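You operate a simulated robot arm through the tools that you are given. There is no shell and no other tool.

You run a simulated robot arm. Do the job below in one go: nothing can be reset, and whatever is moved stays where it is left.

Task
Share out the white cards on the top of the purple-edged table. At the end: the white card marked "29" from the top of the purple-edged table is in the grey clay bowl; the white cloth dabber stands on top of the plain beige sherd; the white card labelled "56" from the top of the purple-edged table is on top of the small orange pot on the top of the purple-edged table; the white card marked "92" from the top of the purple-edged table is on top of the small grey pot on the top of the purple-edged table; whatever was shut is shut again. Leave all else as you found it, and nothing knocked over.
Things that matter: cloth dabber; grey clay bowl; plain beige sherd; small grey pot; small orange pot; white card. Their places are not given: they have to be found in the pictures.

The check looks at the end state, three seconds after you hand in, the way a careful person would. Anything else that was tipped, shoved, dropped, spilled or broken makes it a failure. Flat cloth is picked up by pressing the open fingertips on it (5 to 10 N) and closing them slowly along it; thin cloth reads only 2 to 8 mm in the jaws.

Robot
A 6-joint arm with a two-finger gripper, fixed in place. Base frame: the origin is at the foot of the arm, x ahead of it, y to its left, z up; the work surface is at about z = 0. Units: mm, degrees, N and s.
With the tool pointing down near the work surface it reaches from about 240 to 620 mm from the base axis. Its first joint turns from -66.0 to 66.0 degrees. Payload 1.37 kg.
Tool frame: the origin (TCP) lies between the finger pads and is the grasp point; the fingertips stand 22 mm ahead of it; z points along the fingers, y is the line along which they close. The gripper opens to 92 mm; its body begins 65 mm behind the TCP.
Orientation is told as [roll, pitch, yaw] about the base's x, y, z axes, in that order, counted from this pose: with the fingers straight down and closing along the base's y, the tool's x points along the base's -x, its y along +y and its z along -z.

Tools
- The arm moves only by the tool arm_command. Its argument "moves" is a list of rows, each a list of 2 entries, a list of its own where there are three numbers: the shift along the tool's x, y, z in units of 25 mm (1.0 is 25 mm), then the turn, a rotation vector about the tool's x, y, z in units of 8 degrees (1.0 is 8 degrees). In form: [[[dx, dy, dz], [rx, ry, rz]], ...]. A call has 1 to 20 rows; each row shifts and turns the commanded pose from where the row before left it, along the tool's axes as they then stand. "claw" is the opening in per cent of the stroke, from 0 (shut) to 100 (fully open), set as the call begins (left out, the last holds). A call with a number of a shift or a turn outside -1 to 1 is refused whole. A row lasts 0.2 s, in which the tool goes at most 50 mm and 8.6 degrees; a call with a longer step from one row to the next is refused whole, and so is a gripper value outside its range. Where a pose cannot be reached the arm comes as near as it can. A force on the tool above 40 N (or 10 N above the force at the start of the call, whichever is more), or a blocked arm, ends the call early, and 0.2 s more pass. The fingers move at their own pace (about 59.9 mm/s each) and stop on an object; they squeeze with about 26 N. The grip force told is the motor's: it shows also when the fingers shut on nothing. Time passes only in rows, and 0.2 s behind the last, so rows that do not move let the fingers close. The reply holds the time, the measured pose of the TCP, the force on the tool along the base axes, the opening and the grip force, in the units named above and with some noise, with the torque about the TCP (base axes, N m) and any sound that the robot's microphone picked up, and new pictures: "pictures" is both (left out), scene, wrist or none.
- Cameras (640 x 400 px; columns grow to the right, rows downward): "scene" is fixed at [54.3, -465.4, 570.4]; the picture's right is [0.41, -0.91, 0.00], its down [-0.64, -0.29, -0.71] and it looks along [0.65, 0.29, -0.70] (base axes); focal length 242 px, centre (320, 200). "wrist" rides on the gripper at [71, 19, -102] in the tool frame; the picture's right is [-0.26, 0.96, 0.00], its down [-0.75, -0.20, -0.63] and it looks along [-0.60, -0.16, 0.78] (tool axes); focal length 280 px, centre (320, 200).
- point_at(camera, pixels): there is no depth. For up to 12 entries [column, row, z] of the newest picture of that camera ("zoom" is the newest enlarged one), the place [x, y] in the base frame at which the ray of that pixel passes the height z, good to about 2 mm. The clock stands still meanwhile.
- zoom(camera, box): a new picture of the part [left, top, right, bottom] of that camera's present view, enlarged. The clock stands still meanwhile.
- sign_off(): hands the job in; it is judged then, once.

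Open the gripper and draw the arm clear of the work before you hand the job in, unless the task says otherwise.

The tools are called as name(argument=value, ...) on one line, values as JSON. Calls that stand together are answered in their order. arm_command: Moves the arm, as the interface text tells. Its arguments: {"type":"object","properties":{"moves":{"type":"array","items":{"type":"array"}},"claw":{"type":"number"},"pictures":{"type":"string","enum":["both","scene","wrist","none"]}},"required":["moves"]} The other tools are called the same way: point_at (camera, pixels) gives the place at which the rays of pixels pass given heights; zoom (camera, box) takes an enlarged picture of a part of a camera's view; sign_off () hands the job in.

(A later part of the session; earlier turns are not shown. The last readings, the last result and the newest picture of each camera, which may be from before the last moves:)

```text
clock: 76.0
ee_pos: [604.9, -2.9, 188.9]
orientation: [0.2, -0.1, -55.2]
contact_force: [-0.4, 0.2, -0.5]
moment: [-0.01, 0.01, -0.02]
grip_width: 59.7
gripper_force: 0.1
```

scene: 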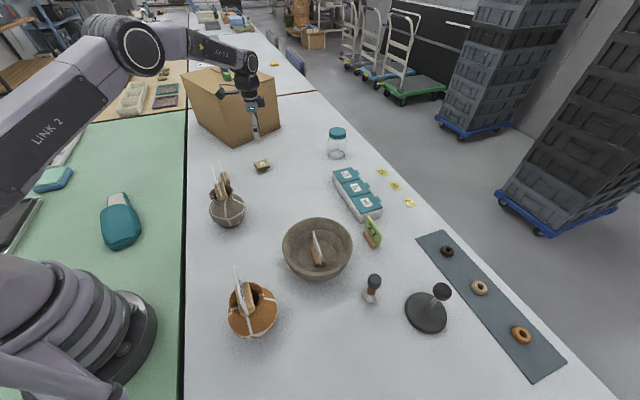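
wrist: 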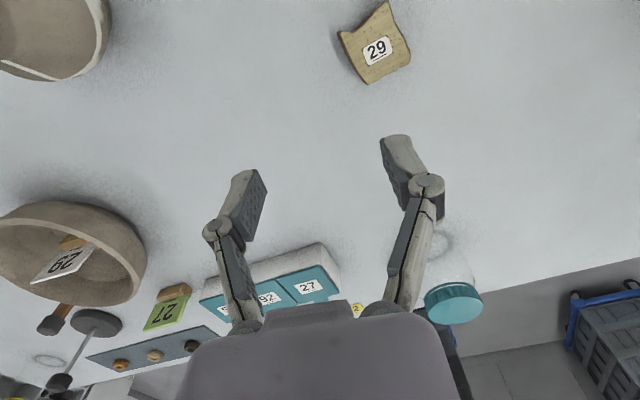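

arm_command(moves=[[[-0.454, -0.987, 0], [0, 0, 0]], [[-0.454, -0.987, 0], [0, 0, 0]], [[-0.454, -0.987, 0], [0, 0, 0]], [[-0.454, -0.987, 0], [0, 0, 0]], [[-0.454, -0.987, 0], [0, 0, 0]], [[-0.454, -0.987, 0], [0, 0, 0]], [[-0.454, -0.987, 0], [0, 0, 0]], [[-0.454, -0.987, 0], [0, 0, 0]], [[-0.454, -0.987, 0], [0, 0, 0]], [[-0.454, -0.987, 0], [0, 0, 0]], [[-0.454, -0.987, 0], [0, 0, 0]], [[-0.454, -0.987, 0], [0, 0, 0]], [[-0.454, -0.987, 0], [0, 0, 0]], [[-0.454, -0.987, 0], [0, 0, 0]], [[-0.454, -0.987, 0], [0, 0, 0]], [[-0.454, -0.987, 0], [0, 0, 0]], [[-0.454, -0.987, 0], [0, 0, 0]], [[-0.454, -0.987, 0], [0, 0, 0]], [[-0.454, -0.987, 0], [0, 0, 0]], [[-0.454, -0.987, 0], [0, 0, 0]]])

zoom(camera="wrist", box=[230, 0, 410, 160])

zoom(camera="scene", box=[340, 240, 460, 340])

```text
clock: 80.2
ee_pos: [328.6, -470.6, 186.5]
orientation: [0.2, -0.1, -55.1]
contact_force: [0.7, 0.8, -1.1]
moment: [0.0, 0.0, -0.03]
grip_width: 59.9
gripper_force: 0.0
```

scene: 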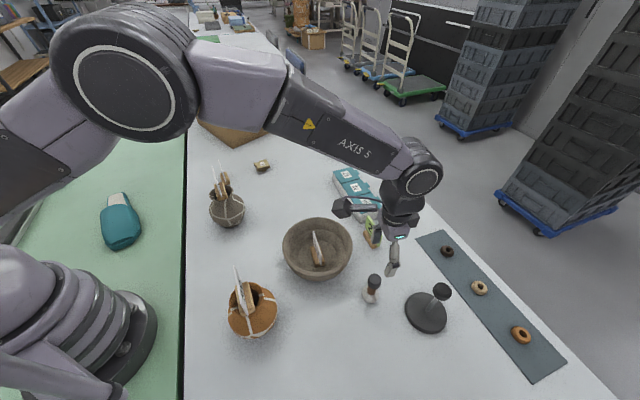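
wrist: 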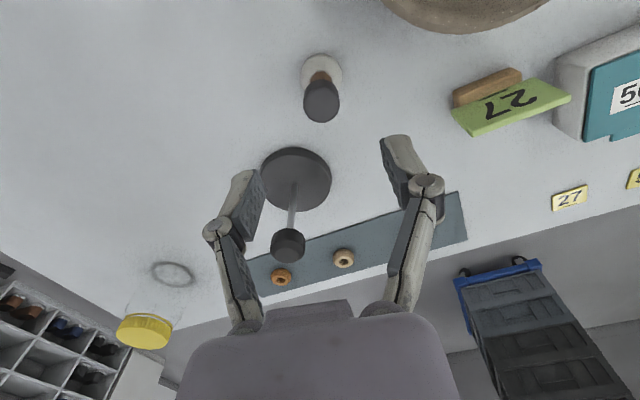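

```text
2.50 times, centred on (320, 80) of wrist
```

zoom: 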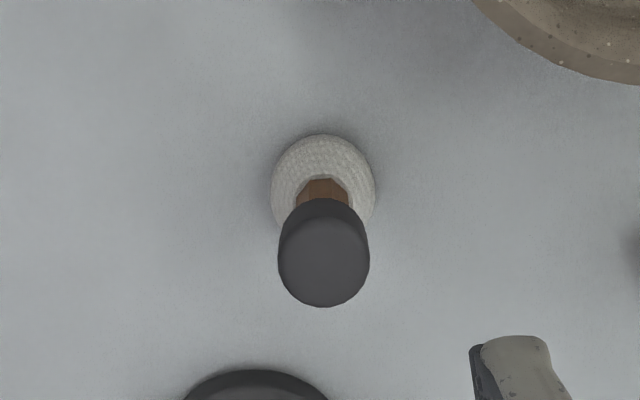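

```text
4.00 times, centred on (400, 290) of scene
```

zoom: 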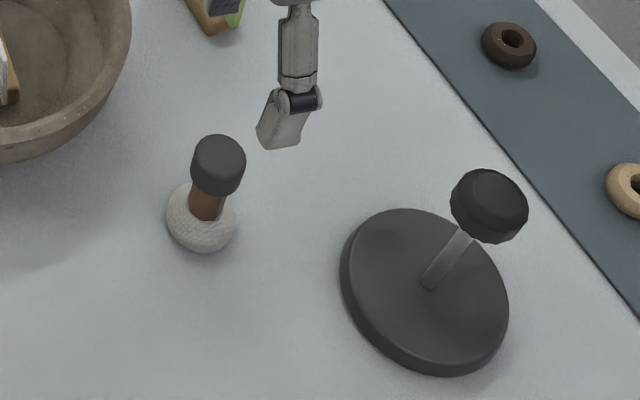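

Dabber cap is at wrist (321.6,106) and cloth ball at (321,74). I triangulate these along with the black disc and its knob.

point_at(camera="wrist", pixels=[[321.6, 106, 65], [321.6, 106, 75], [321.6, 106, 85], [321.2, 74, 10], [321.2, 74, 15], [296, 180, 8], [262, 180, 8], [288, 243, 90], [288, 243, 110], [303.6, 106, 75], [339.6, 106, 75], [300.8, 75, 12]])

point_at(camera="scene", pixels=[[374.3, 278.5, 65], [374.3, 278.5, 75], [374.3, 278.5, 85], [370.3, 293.5, 12], [425.5, 311.5, 8], [442, 291, 90], [442, 291, 110]])

```text
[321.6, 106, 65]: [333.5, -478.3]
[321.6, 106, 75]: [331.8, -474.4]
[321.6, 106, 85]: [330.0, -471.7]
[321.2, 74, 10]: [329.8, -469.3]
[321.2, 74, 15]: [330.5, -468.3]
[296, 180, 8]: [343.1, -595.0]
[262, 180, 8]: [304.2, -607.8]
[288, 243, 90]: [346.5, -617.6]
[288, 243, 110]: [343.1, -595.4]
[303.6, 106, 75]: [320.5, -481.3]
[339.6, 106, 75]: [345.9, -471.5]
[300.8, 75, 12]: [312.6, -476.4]
```

```text
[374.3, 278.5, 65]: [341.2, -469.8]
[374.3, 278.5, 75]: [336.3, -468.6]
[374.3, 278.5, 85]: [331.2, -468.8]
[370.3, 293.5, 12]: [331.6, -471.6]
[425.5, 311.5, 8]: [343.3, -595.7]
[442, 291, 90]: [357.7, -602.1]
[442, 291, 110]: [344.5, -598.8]
```

The dabber axis is at (330.7,-470), its cap top at z≈84 and its cap about 27 mm wide. The knob at (344,-597,110) is 125 mm away. I tilt 8° outward and descend partway.

arm_command(moves=[[[-0.03, 0.08, 0], [0, -1, 0]], [[0.106, 0, 0.757], [0, 0, 0]], [[0.106, 0, 0.757], [0, 0, 0]], [[0.106, 0, 0.757], [0, 0, 0]], [[0, 0, 0], [0, 0, 0]], [[0, 0, 0], [0, 0, 0]]])

zoom(camera="wrist", box=[200, 0, 440, 200])

zoom(camera="scene", box=[340, 210, 460, 330])

```text
clock: 81.6
ee_pos: [333.4, -471.1, 131.4]
orientation: [0.1, -8.1, -54.9]
contact_force: [-0.3, 0.0, -0.6]
moment: [-0.02, 0.02, -0.02]
grip_width: 59.8
gripper_force: 0.0
```

scene: 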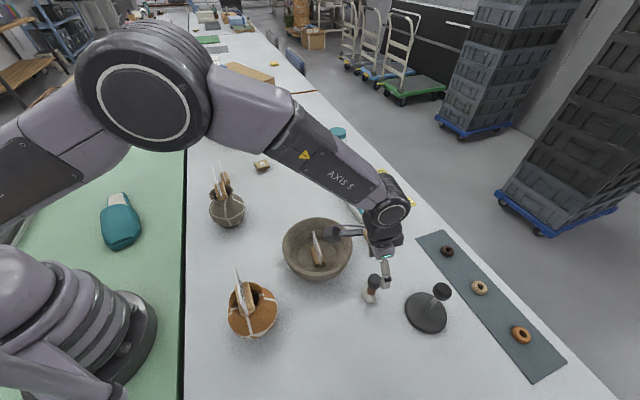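
wrist: 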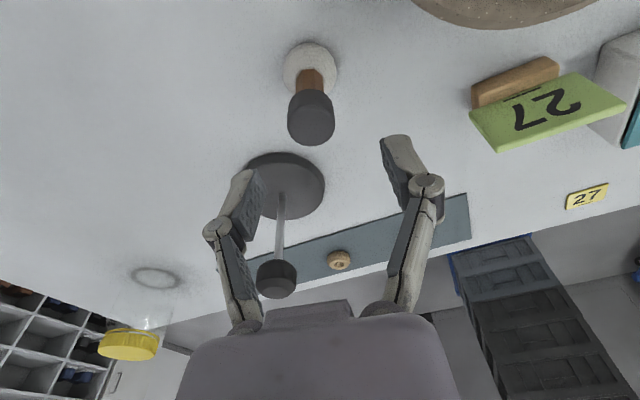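

```text
2.00 times, centred on (320, 100) of wrist
```

zoom: 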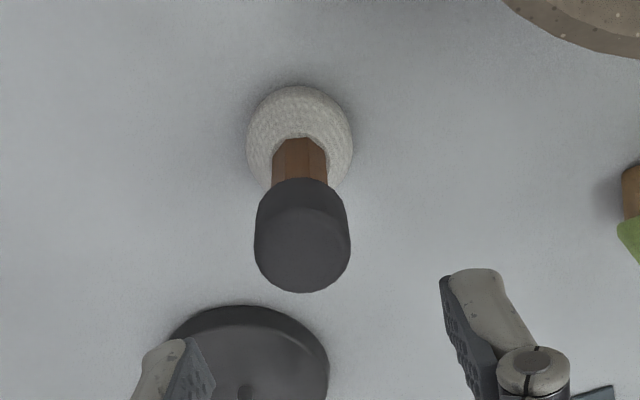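

```text
3.33 times, centred on (400, 270) of scene
```

zoom: 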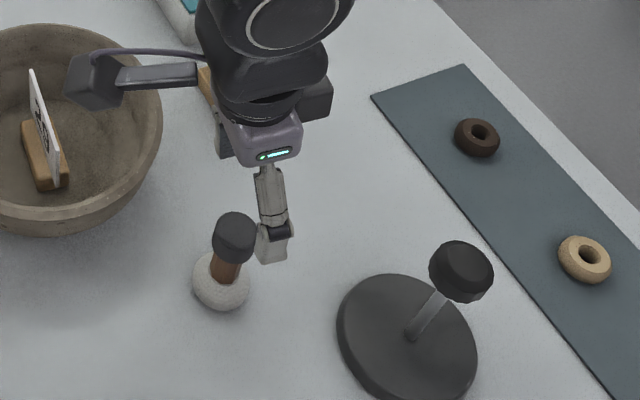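

point_at(camera="wrist", pixels=[[311.5, 125, 84], [288, 122, 84], [335.5, 122, 84], [310, 73, 12]])

```text
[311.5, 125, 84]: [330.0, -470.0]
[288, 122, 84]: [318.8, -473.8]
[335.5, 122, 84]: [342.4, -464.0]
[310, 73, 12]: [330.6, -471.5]
```

The dabber axis is about 1 to 2 mm off the TCP. I correct and descend to z≈68 around the cap.

arm_command(moves=[[[0.148, -0.05, 0.62], [0, 0, 0]], [[0.088, 0, 0.628], [0, 0, 0]], [[0.088, 0, 0.628], [0, 0, 0]], [[0.088, 0, 0.628], [0, 0, 0]], [[0, 0, 0], [0, 0, 0]], [[0, 0, 0], [0, 0, 0]]])

zoom(camera="scene", box=[330, 230, 430, 310])

zoom(camera="wrist", box=[200, 40, 440, 240])

```text
clock: 83.0
ee_pos: [331.1, -470.4, 68.5]
orientation: [0.1, -8.1, -54.9]
contact_force: [0.3, 0.6, 0.4]
moment: [-0.02, 0.0, 0.01]
grip_width: 59.8
gripper_force: 0.0
```

scene: 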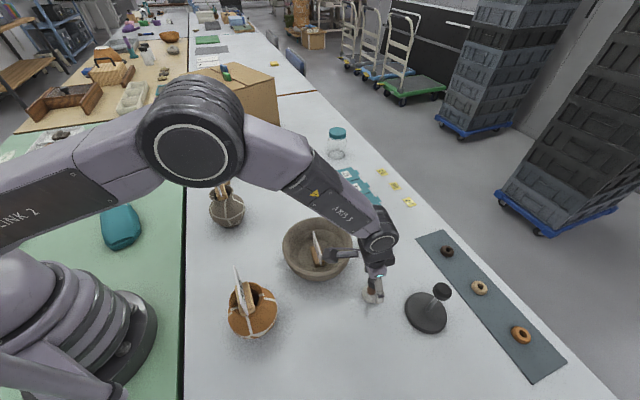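
wrist: 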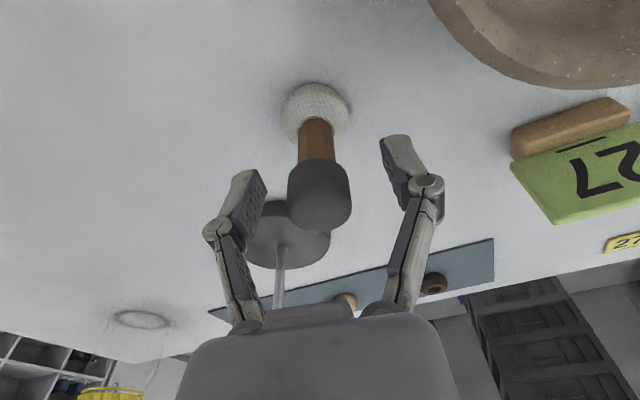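

```text
5.00 times, centred on (380, 270) of scene
```

zoom: 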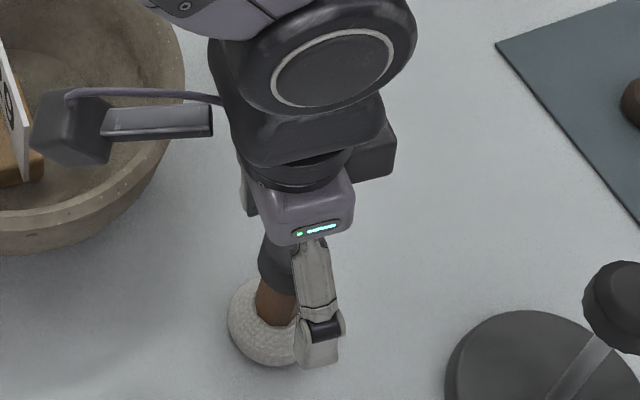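

```text
2.00 times, centred on (320, 140) of wrist
```

zoom: 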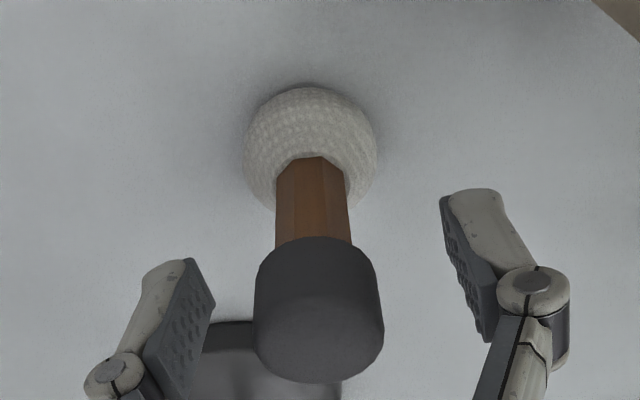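

The cap is between the pads, so I close the gripper.

arm_command(moves=[[[0, 0, 0], [0, 0, 0]], [[0, 0, 0], [0, 0, 0]], [[0, 0, 0], [0, 0, 0]], [[0, 0, 0], [0, 0, 0]]], claw=0)

zoom(camera="scene", box=[330, 230, 430, 310])

zoom(camera="wrist", box=[200, 40, 440, 240])

```text
clock: 84.0
ee_pos: [330.6, -471.4, 68.4]
orientation: [0.1, -8.1, -54.9]
contact_force: [0.3, -0.1, 0.3]
moment: [0.01, -0.02, 0.01]
grip_width: 25.2
gripper_force: 26.0
```

scene: 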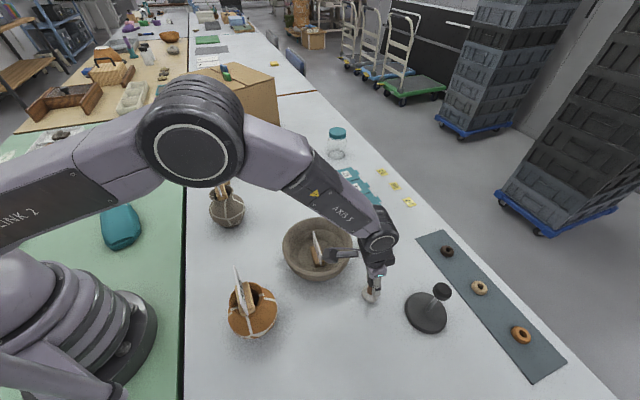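
wrist: 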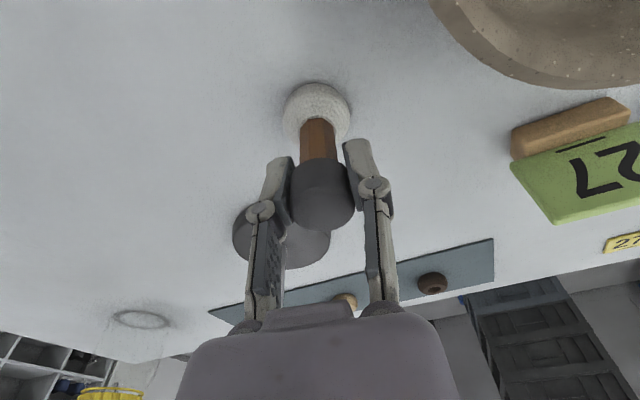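

```text
5.00 times, centred on (380, 270) of scene
```

zoom: 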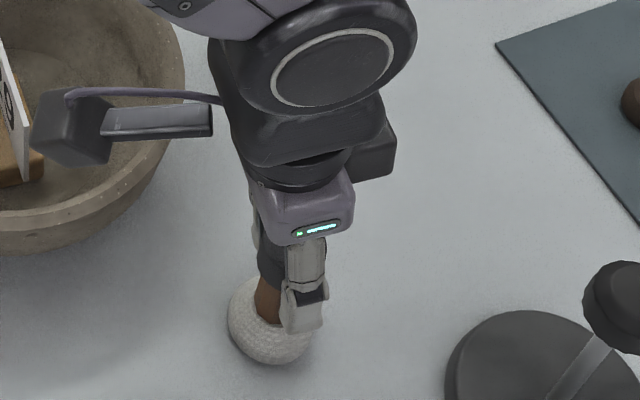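

```text
2.00 times, centred on (320, 140) of wrist
```

zoom: 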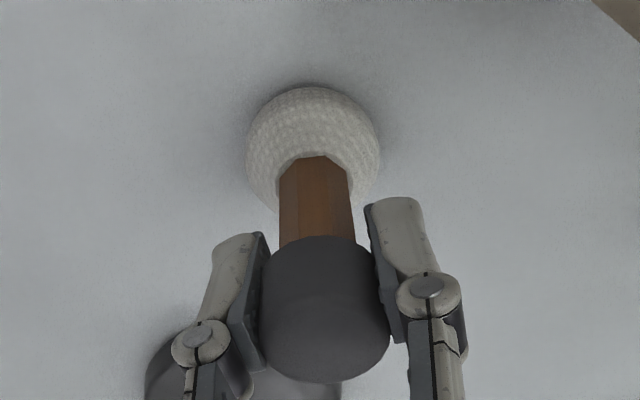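

The dabber is gripped at 25 mm. I lift it straight up and check that it hangs upright.

arm_command(moves=[[[-0.05, 0, -0.36], [0, 0, 0]], [[-0.133, 0, -0.95], [0, 0, 0]], [[-0.133, 0, -0.95], [0, 0, 0]], [[-0.133, 0, -0.95], [0, 0, 0]], [[-0.133, 0, -0.95], [0, 0, 0]], [[-0.133, 0, -0.95], [0, 0, 0]], [[-0.05, 0, -0.36], [0, 0, 0]], [[0, 0, 0], [0, 0, 0]]])

zoom(camera="scene", box=[330, 190, 430, 310])

```text
clock: 85.8
ee_pos: [331.2, -470.5, 206.3]
orientation: [0.1, -8.1, -55.0]
contact_force: [-0.1, -0.2, -0.8]
moment: [0.0, 0.02, -0.03]
grip_width: 25.1
gripper_force: 26.0
```

scene: 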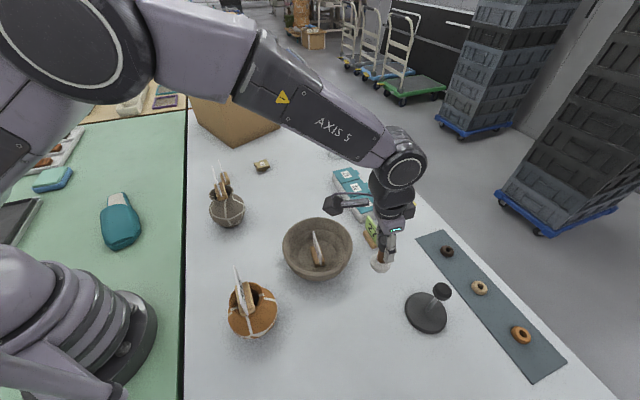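
wrist: 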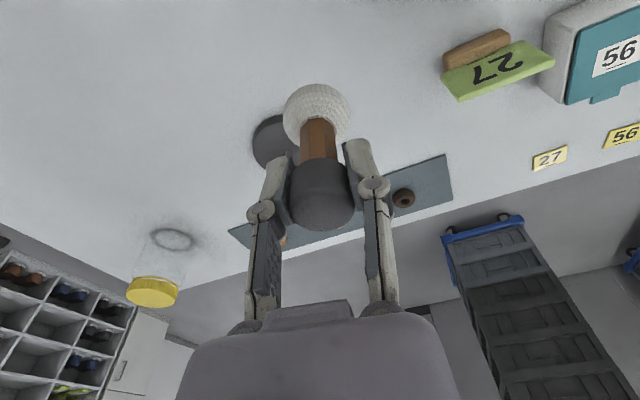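

```text
3.33 times, centred on (380, 250) of scene
```

zoom: 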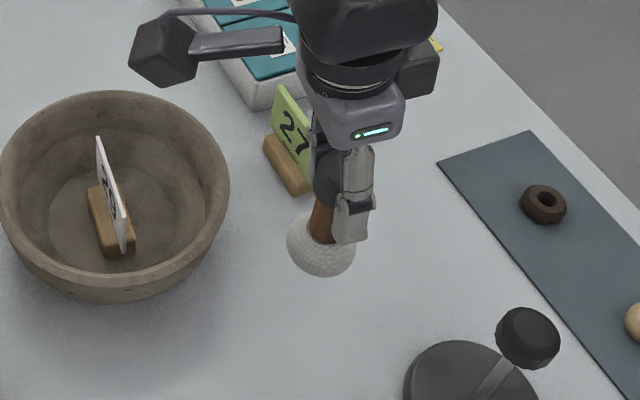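

It hangs upright. I travel across towards the sherd at z≈206.

arm_command(moves=[[[0.471, 0.998, -0.0661], [0, 0, 0]], [[0.471, 0.998, -0.0661], [0, 0, 0]], [[0.471, 0.998, -0.0661], [0, 0, 0]], [[0.471, 0.998, -0.0661], [0, 0, 0]], [[0.471, 0.998, -0.0661], [0, 0, 0]], [[0.471, 0.998, -0.0661], [0, 0, 0]], [[0.471, 0.998, -0.0661], [0, 0, 0]], [[0.471, 0.998, -0.0661], [0, 0, 0]], [[0.471, 0.998, -0.0661], [0, 0, 0]], [[0.471, 0.998, -0.0661], [0, 0, 0]], [[0.471, 0.998, -0.0661], [0, 0, 0]], [[0.471, 0.998, -0.0661], [0, 0, 0]], [[0.471, 0.998, -0.0661], [0, 0, 0]], [[0.471, 0.998, -0.0661], [0, 0, 0]], [[0.471, 0.998, -0.0661], [0, 0, 0]], [[0.471, 0.998, -0.0661], [0, 0, 0]], [[0.471, 0.998, -0.0661], [0, 0, 0]], [[0.471, 0.998, -0.0661], [0, 0, 0]], [[0.471, 0.998, -0.0661], [0, 0, 0]], [[0.471, 0.998, -0.0661], [0, 0, 0]]], pictures="scene")

```text
clock: 90.0
ee_pos: [600.4, 9.4, 205.3]
orientation: [0.0, -8.2, -55.1]
contact_force: [0.5, -0.1, -1.2]
moment: [0.0, 0.0, 0.02]
grip_width: 24.8
gripper_force: 26.2
```

scene: 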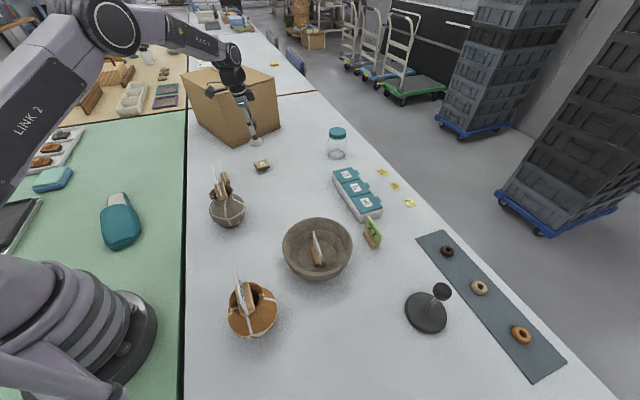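

I now turn about the vertical so the 8° tilt points radially outward at the sherd.

arm_command(moves=[[[0, 0, 0], [-0.126, 0, -0.896]], [[0, 0, 0], [-0.126, 0, -0.896]], [[0, 0, 0], [-0.126, 0, -0.896]], [[0, 0, 0], [-0.126, 0, -0.896]], [[0, 0, 0], [-0.126, 0, -0.896]], [[0, 0, 0], [-0.126, 0, -0.896]], [[0, 0, 0], [-0.126, 0, -0.896]], [[0, 0, 0], [-0.126, 0, -0.896]], [[0, 0, 0], [0, 0, 0]], [[0, 0, 0], [0, 0, 0]]])

```text
clock: 92.2
ee_pos: [601.6, 11.1, 208.0]
orientation: [0.0, -8.1, 2.9]
contact_force: [-0.2, 0.1, -0.5]
moment: [-0.03, -0.02, 0.01]
grip_width: 24.9
gripper_force: 25.7
```

scene: 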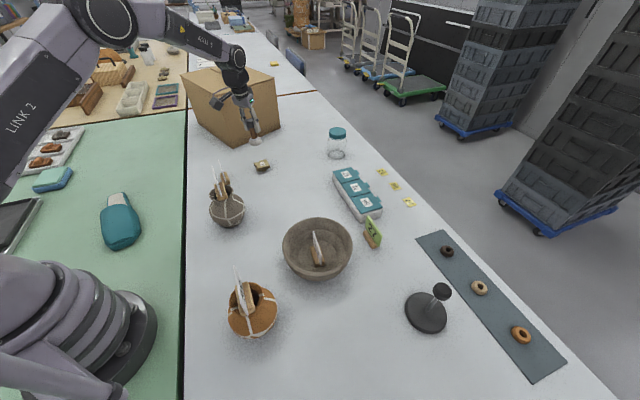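
wrist: 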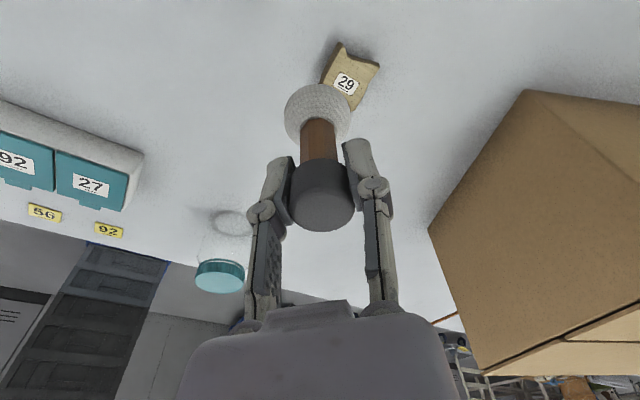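

I move above the sherd target (643.5,34) and lower to z≈110.

arm_command(moves=[[[-0.854, 0.42, 0.12], [0, 0, 0]], [[-0.854, 0.42, 0.12], [0, 0, 0]], [[0.136, 0, 0.97], [0, 0, 0]], [[0.136, 0, 0.97], [0, 0, 0]], [[0.136, 0, 0.97], [0, 0, 0]], [[0.136, 0, 0.9], [0, 0, 0]], [[0, 0, 0], [0, 0, 0]], [[0, 0, 0], [0, 0, 0]]])

zoom(camera="scene", box=[230, 120, 300, 190])

zoom(camera="wrist", box=[250, 20, 400, 160])

```text
clock: 94.0
ee_pos: [642.7, 35.0, 111.6]
orientation: [-0.1, -8.0, 2.9]
contact_force: [0.0, -0.4, -0.8]
moment: [0.01, 0.01, 0.0]
grip_width: 24.8
gripper_force: 25.6
```

scene: 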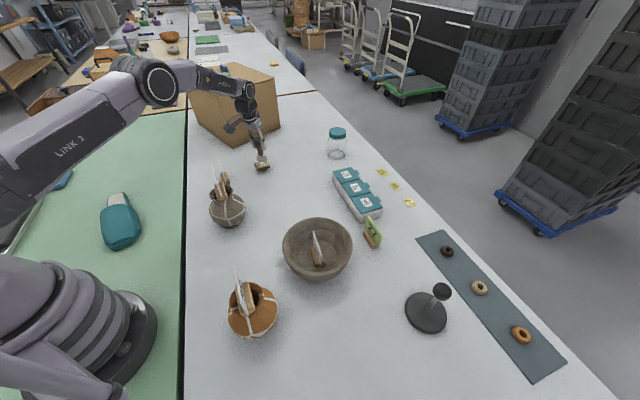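
wrist: 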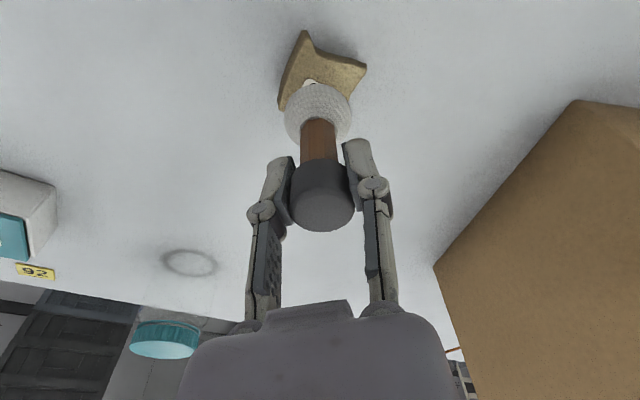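

```text
5.71 times, centred on (265, 155) of scene
```

zoom: 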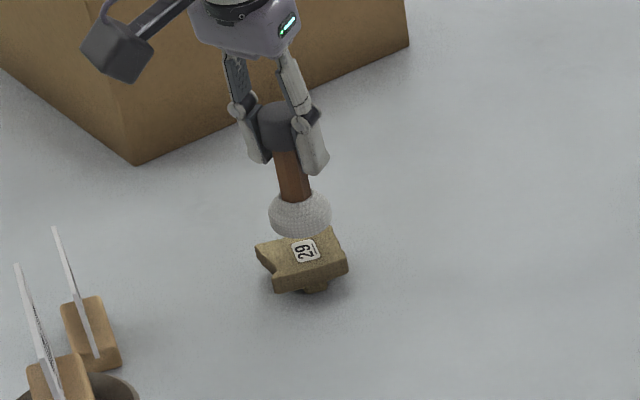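

```text
2.86 times, centred on (325, 90) of wrist
```

zoom: 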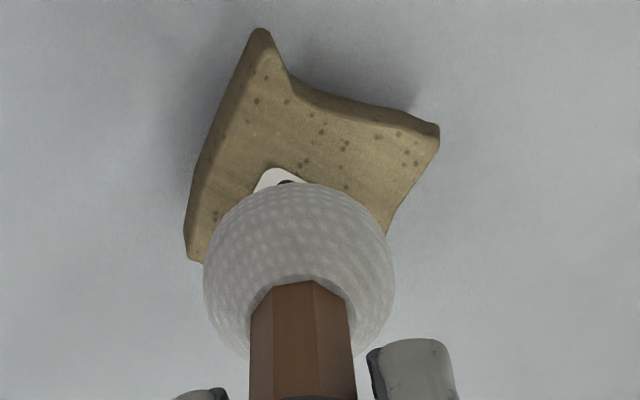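

I check the dabber's ball centre against the sherd's label from both views.

point_at(camera="scene", pixels=[[261.5, 157.5, 58], [261.5, 157.5, 62], [262.4, 163.75, 24], [254.2, 164, 24], [269.5, 167.3, 24]])

point_at(camera="wrist", pixels=[[305, 31.5, 24], [279, 104, 24], [365.5, 67, 24], [346, 105, 24], [317.3, 113.5, 58]])

```text
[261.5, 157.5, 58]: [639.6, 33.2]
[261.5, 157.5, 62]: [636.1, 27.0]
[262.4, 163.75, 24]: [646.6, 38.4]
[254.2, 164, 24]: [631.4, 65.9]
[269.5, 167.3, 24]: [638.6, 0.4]
```

```text
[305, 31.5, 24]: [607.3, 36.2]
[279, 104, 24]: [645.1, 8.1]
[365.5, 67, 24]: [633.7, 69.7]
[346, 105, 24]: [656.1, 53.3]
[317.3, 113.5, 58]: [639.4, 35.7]
```

Ball is at about (639.5,34.5). I shift roughly 3 mm outward and 1 mm to -y, then lower to just above the sherd.

arm_command(moves=[[[-0.12, -0.05, 0.017], [0, 0, 0]], [[0.03, 0, 0.21], [0, 0, 0]], [[0.03, 0, 0.21], [0, 0, 0]], [[0.03, 0, 0.2], [0, 0, 0]], [[0, 0, 0], [0, 0, 0]], [[0, 0, 0], [0, 0, 0]]])

zoom(camera="scene", box=[235, 130, 291, 180])

zoom(camera="wrist", box=[250, 20, 400, 160])

```text
clock: 95.4
ee_pos: [646.2, 34.3, 96.4]
orientation: [0.0, -8.1, 2.9]
contact_force: [0.4, 0.2, -0.1]
moment: [-0.02, 0.03, -0.01]
grip_width: 24.8
gripper_force: 25.9
```

scene: 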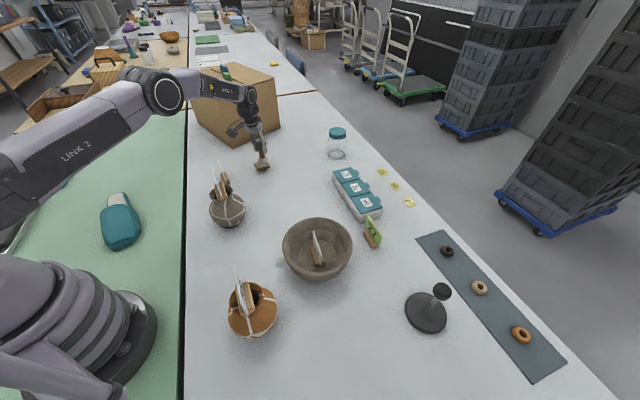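
wrist: 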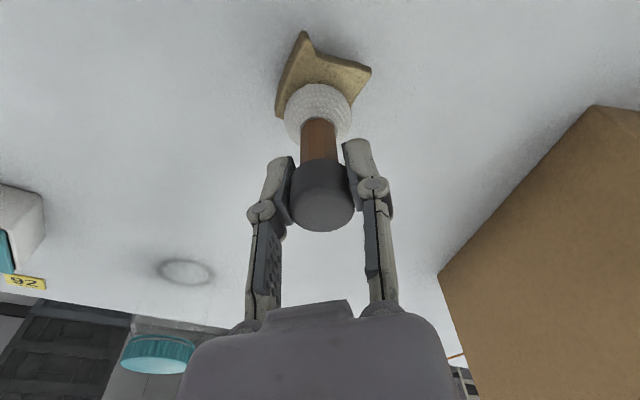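

```text
8.00 times, centred on (263, 155) of scene
```

zoom: 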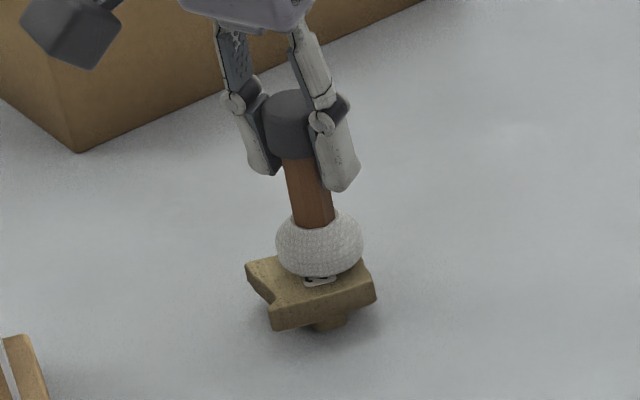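

```text
2.86 times, centred on (325, 90) of wrist
```

zoom: 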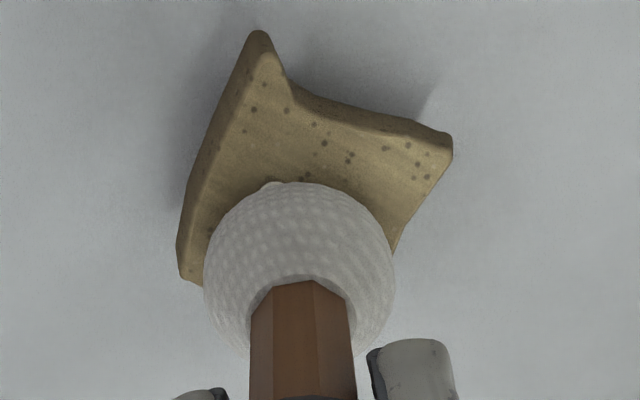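

The dabber's bottom projects onto the label area right above the sherd's foot, which is the spot I want. I lower in 1.5 mm steps feeling for contact.

arm_command(moves=[[[0.0083, 0, 0.0594], [0, 0, 0]], [[0, 0, 0], [0, 0, 0]]], pictures="none")

```text
clock: 96.0
ee_pos: [646.3, 32.9, 95.9]
orientation: [0.0, -8.1, 2.9]
contact_force: [0.6, 0.2, -0.3]
moment: [0.03, 0.03, 0.0]
grip_width: 24.7
gripper_force: 25.9
```

arm_command(moves=[[[0.0083, 0, 0.0594], [0, 0, 0]], [[0, 0, 0], [0, 0, 0]]], pictures="none")

```text
clock: 96.6
ee_pos: [648.3, 33.8, 94.0]
orientation: [0.0, -8.2, 2.9]
contact_force: [-0.2, -0.2, -0.3]
moment: [0.03, -0.04, 0.01]
grip_width: 24.7
gripper_force: 25.9
```

arm_command(moves=[[[0.0083, 0, 0.0594], [0, 0, 0]], [[0, 0, 0], [0, 0, 0]]], pictures="both")

zoom(camera="scene", box=[235, 130, 291, 180])

```text
clock: 97.2
ee_pos: [647.7, 33.4, 93.9]
orientation: [0.0, -8.3, 2.9]
contact_force: [-0.4, -0.1, 7.6]
moment: [0.05, -0.09, 0.04]
grip_width: 24.9
gripper_force: 25.7
```

scene: 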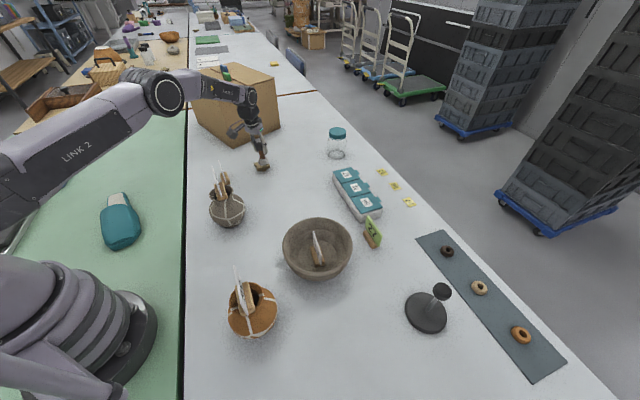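
wrist: 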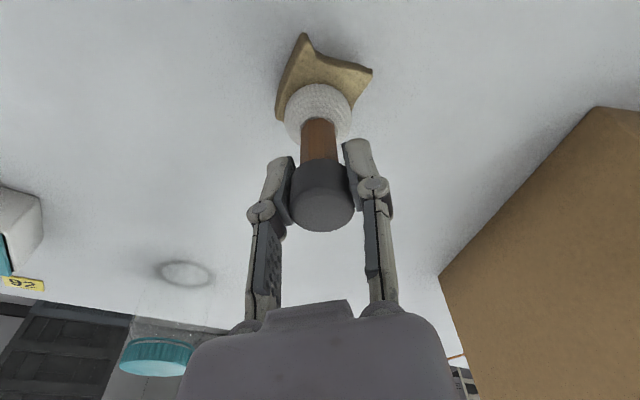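

```text
8.00 times, centred on (263, 155) of scene
```

zoom: 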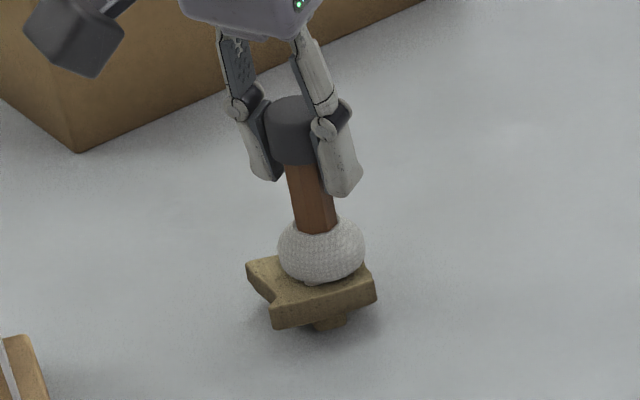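

Contact is at 7.6 N and the sherd stays put. I check the relative position before releasing.

point_at(camera="scene", pixels=[[263.1, 160.8, 38], [263.1, 160.8, 40], [262.4, 163.75, 24], [253.9, 163, 24], [257, 168, 24], [269.7, 165.8, 24], [264, 171.5, 0]])

zoom(camera="scene", box=[250, 148, 280, 176])

zoom(camera="wrist", box=[260, 20, 390, 150])

```text
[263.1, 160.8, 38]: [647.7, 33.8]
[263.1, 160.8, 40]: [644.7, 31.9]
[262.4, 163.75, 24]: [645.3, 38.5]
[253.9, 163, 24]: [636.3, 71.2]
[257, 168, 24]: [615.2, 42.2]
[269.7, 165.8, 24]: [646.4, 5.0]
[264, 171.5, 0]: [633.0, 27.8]
```

```text
14.29 times, centred on (265, 162) of scene
```

zoom: 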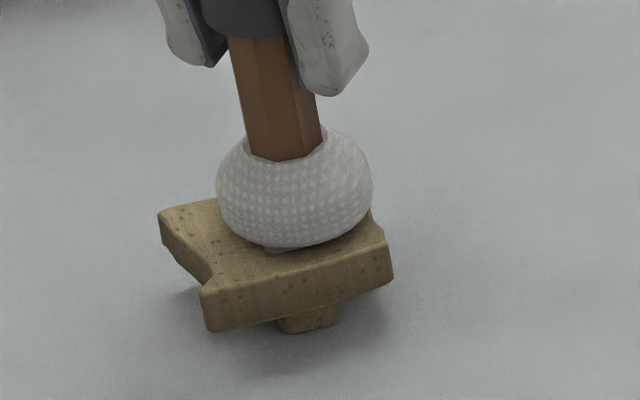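

```text
3.08 times, centred on (325, 85) of wrist
```

zoom: 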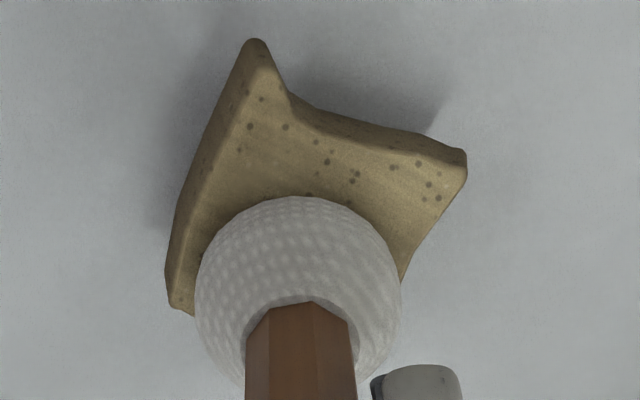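

The ball sits a bit far on the outer side of the sherd. I lift 3 mm, shift 4 mm inward and lower again.

arm_command(moves=[[[-0.0167, 0, -0.119], [0, 0, 0]], [[0.158, 0, -0.022], [0, 0, 0]], [[0, 0, 0], [0, 0, 0]], [[0.012, 0, 0.085], [0, 0, 0]], [[0, 0, 0], [0, 0, 0]]])

zoom(camera="scene", box=[250, 148, 280, 176])

zoom(camera="wrist", box=[260, 20, 390, 150])

```text
clock: 98.4
ee_pos: [643.1, 31.5, 93.3]
orientation: [-0.1, -8.2, 2.8]
contact_force: [-1.6, -0.5, 8.5]
moment: [-0.08, 0.1, -0.02]
grip_width: 24.7
gripper_force: 26.4
```

scene: 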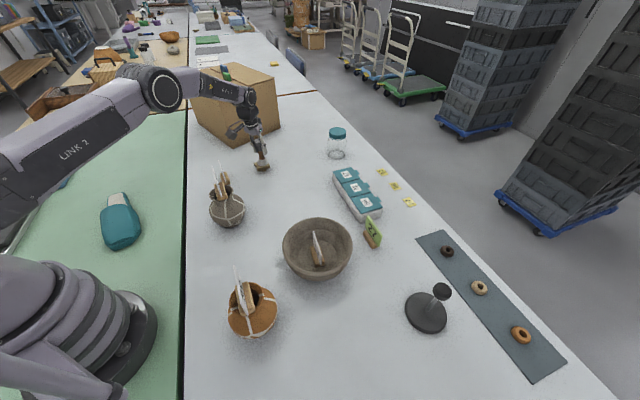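
wrist: 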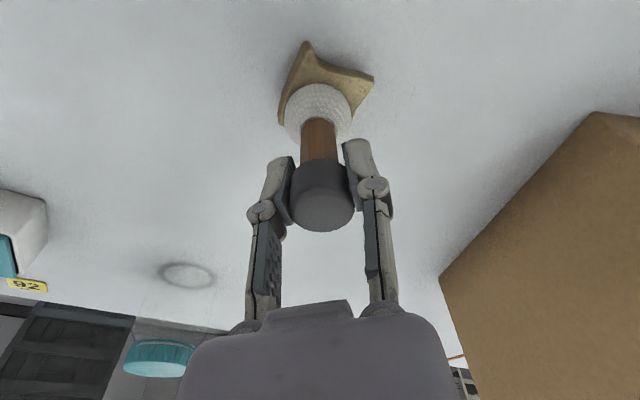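

```text
14.29 times, centred on (265, 162) of scene
```

zoom: 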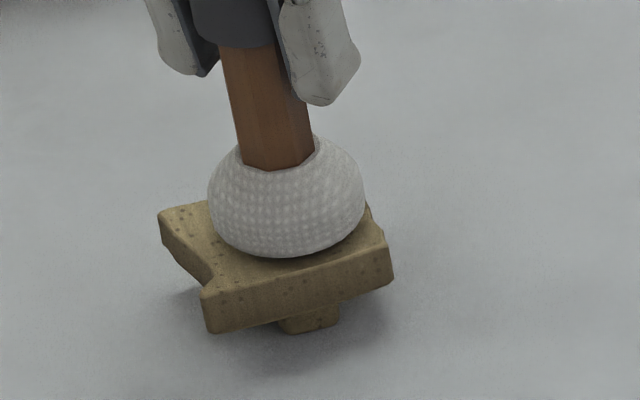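

```text
3.08 times, centred on (325, 85) of wrist
```

zoom: 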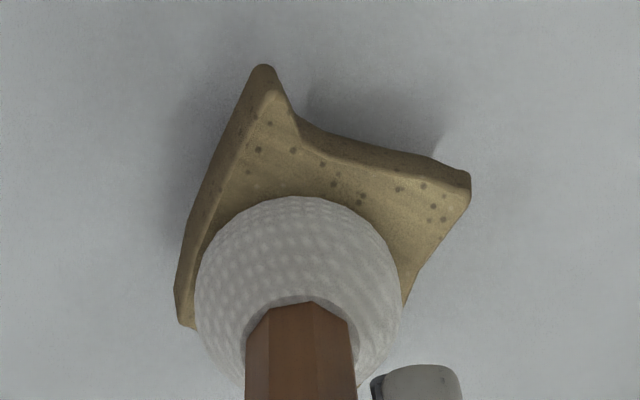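

The load is now near the centre and the sherd has not moved. I ease up slightly and open the fingers a little at a time.

arm_command(moves=[[[-0.004, 0, -0.025], [0, 0, 0]], [[0, 0, 0], [0, 0, 0]]], pictures="none")

arm_command(moves=[[[0, 0, 0], [0, 0, 0]], [[0, 0, 0], [0, 0, 0]], [[0, 0, 0], [0, 0, 0]]], claw=34)

zoom(camera="scene", box=[245, 130, 285, 176])

zoom(camera="wrist", box=[220, 20, 420, 240])

```text
clock: 99.0
ee_pos: [643.8, 33.2, 93.4]
orientation: [0.0, -8.2, 2.9]
contact_force: [0.0, 0.2, 8.4]
moment: [-0.01, -0.07, 0.0]
grip_width: 24.7
gripper_force: 26.1
```

```text
clock: 99.8
ee_pos: [643.2, 32.3, 93.1]
orientation: [-0.1, -8.1, 2.8]
contact_force: [-0.4, 0.5, 0.7]
moment: [-0.02, -0.02, -0.02]
grip_width: 31.2
gripper_force: 0.0
```

scene: 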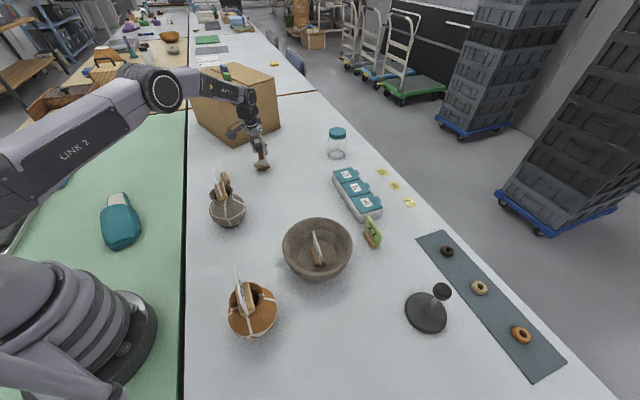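
wrist: 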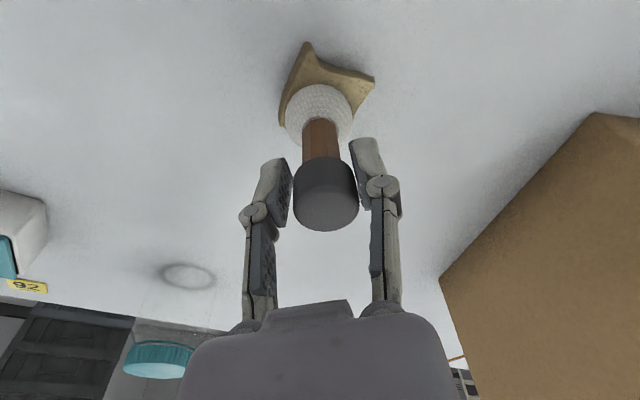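

```text
8.70 times, centred on (265, 153) of scene
```

zoom: 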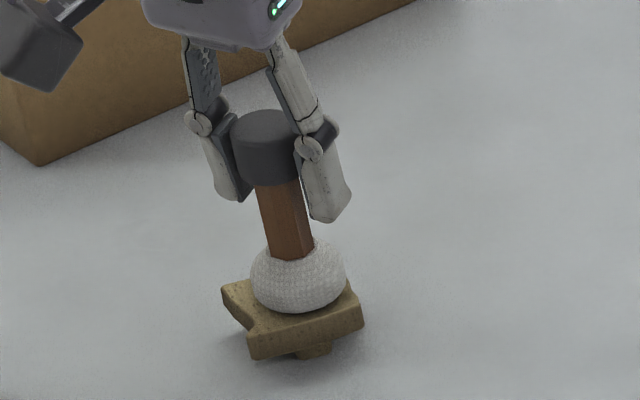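

```text
1.82 times, centred on (320, 130) of wrist
```

zoom: 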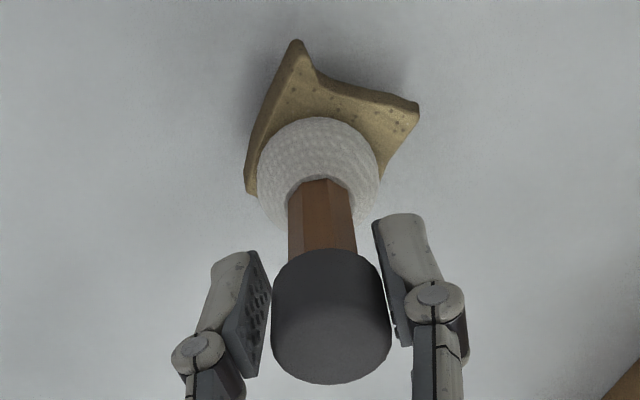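

It stands on the sherd, though the cap is close to the right finger. I open further and check that it stays upright by itself.

arm_command(moves=[[[0, 0, 0], [0, 0, 0]], [[0, 0, 0], [0, 0, 0]], [[0, 0, 0], [0, 0, 0]], [[0, 0, 0], [0, 0, 0]]], claw=70)

zoom(camera="scene", box=[245, 130, 285, 176])

zoom(camera="wrist", box=[220, 20, 420, 240])

```text
clock: 100.8
ee_pos: [642.7, 33.0, 93.9]
orientation: [0.0, -8.1, 2.9]
contact_force: [-0.3, -0.7, 0.1]
moment: [-0.01, -0.04, 0.0]
grip_width: 64.4
gripper_force: 0.0
```

scene: 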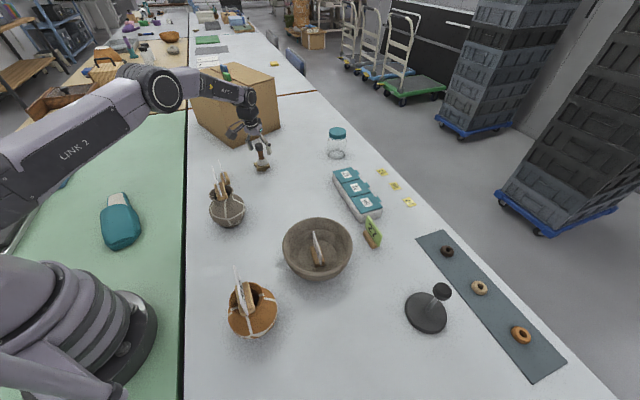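
wrist: 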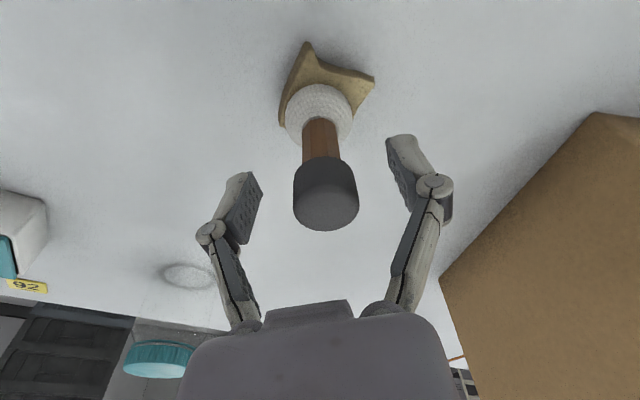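

```text
8.70 times, centred on (265, 153) of scene
```

zoom: 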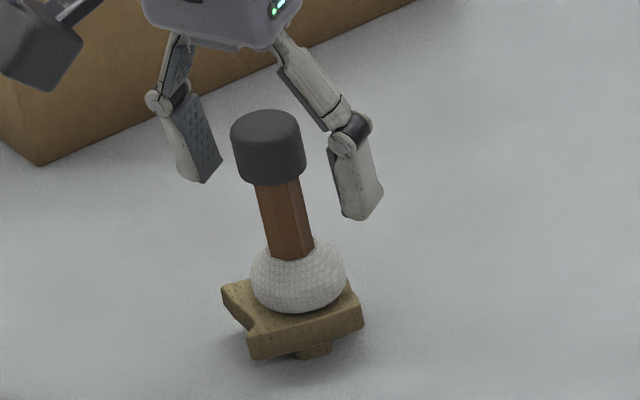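

```text
1.82 times, centred on (320, 130) of wrist
```

zoom: 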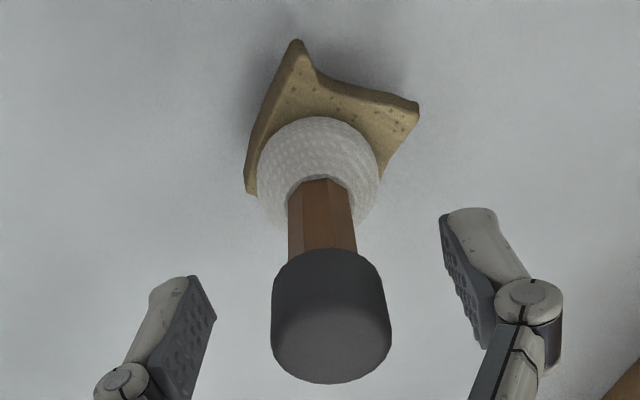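

The dabber stands upright, its lean matching the camera's vertical direction. I withdraw straight up slowly.

arm_command(moves=[[[-0.05, 0, -0.36], [0, 0, 0]], [[-0.1, 0, -0.7], [0, 0, 0]], [[-0.133, 0, -0.95], [0, 0, 0]], [[-0.133, 0, -0.95], [0, 0, 0]], [[-0.133, 0, -0.95], [0, 0, 0]], [[-0.133, 0, -0.95], [0, 0, 0]], [[0, 0, 0], [0, 0, 0]]])

zoom(camera="scene", box=[180, 120, 320, 240])

```text
clock: 102.4
ee_pos: [641.3, 30.5, 216.6]
orientation: [0.0, -8.1, 2.9]
contact_force: [0.1, -0.2, 0.3]
moment: [0.01, 0.01, 0.01]
grip_width: 64.5
gripper_force: 0.2
```

scene: 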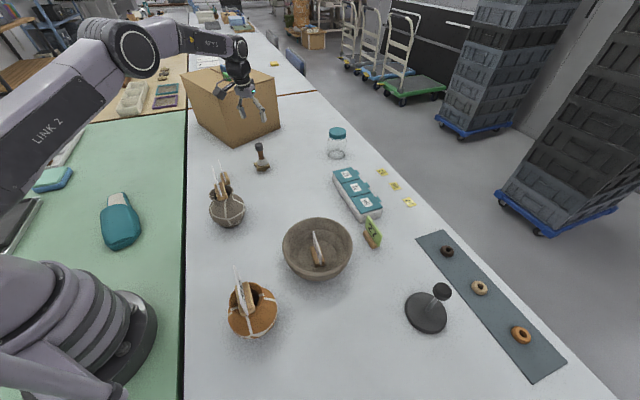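
wrist: 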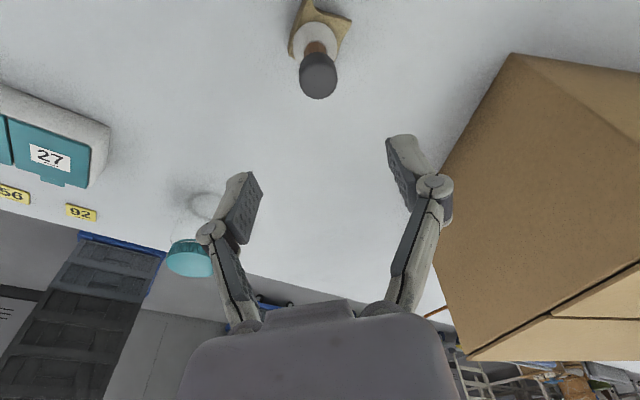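

```text
3.33 times, centred on (250, 180) of scene
```

zoom: 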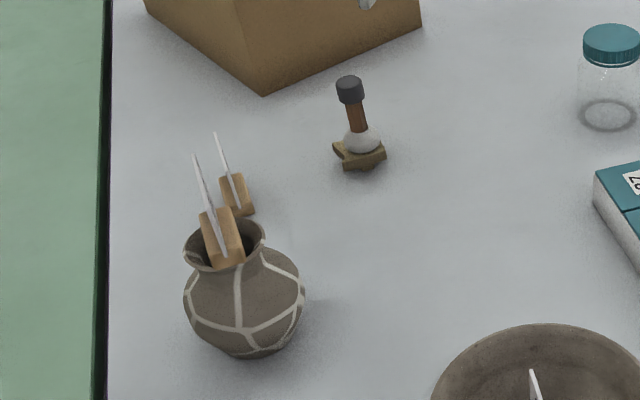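

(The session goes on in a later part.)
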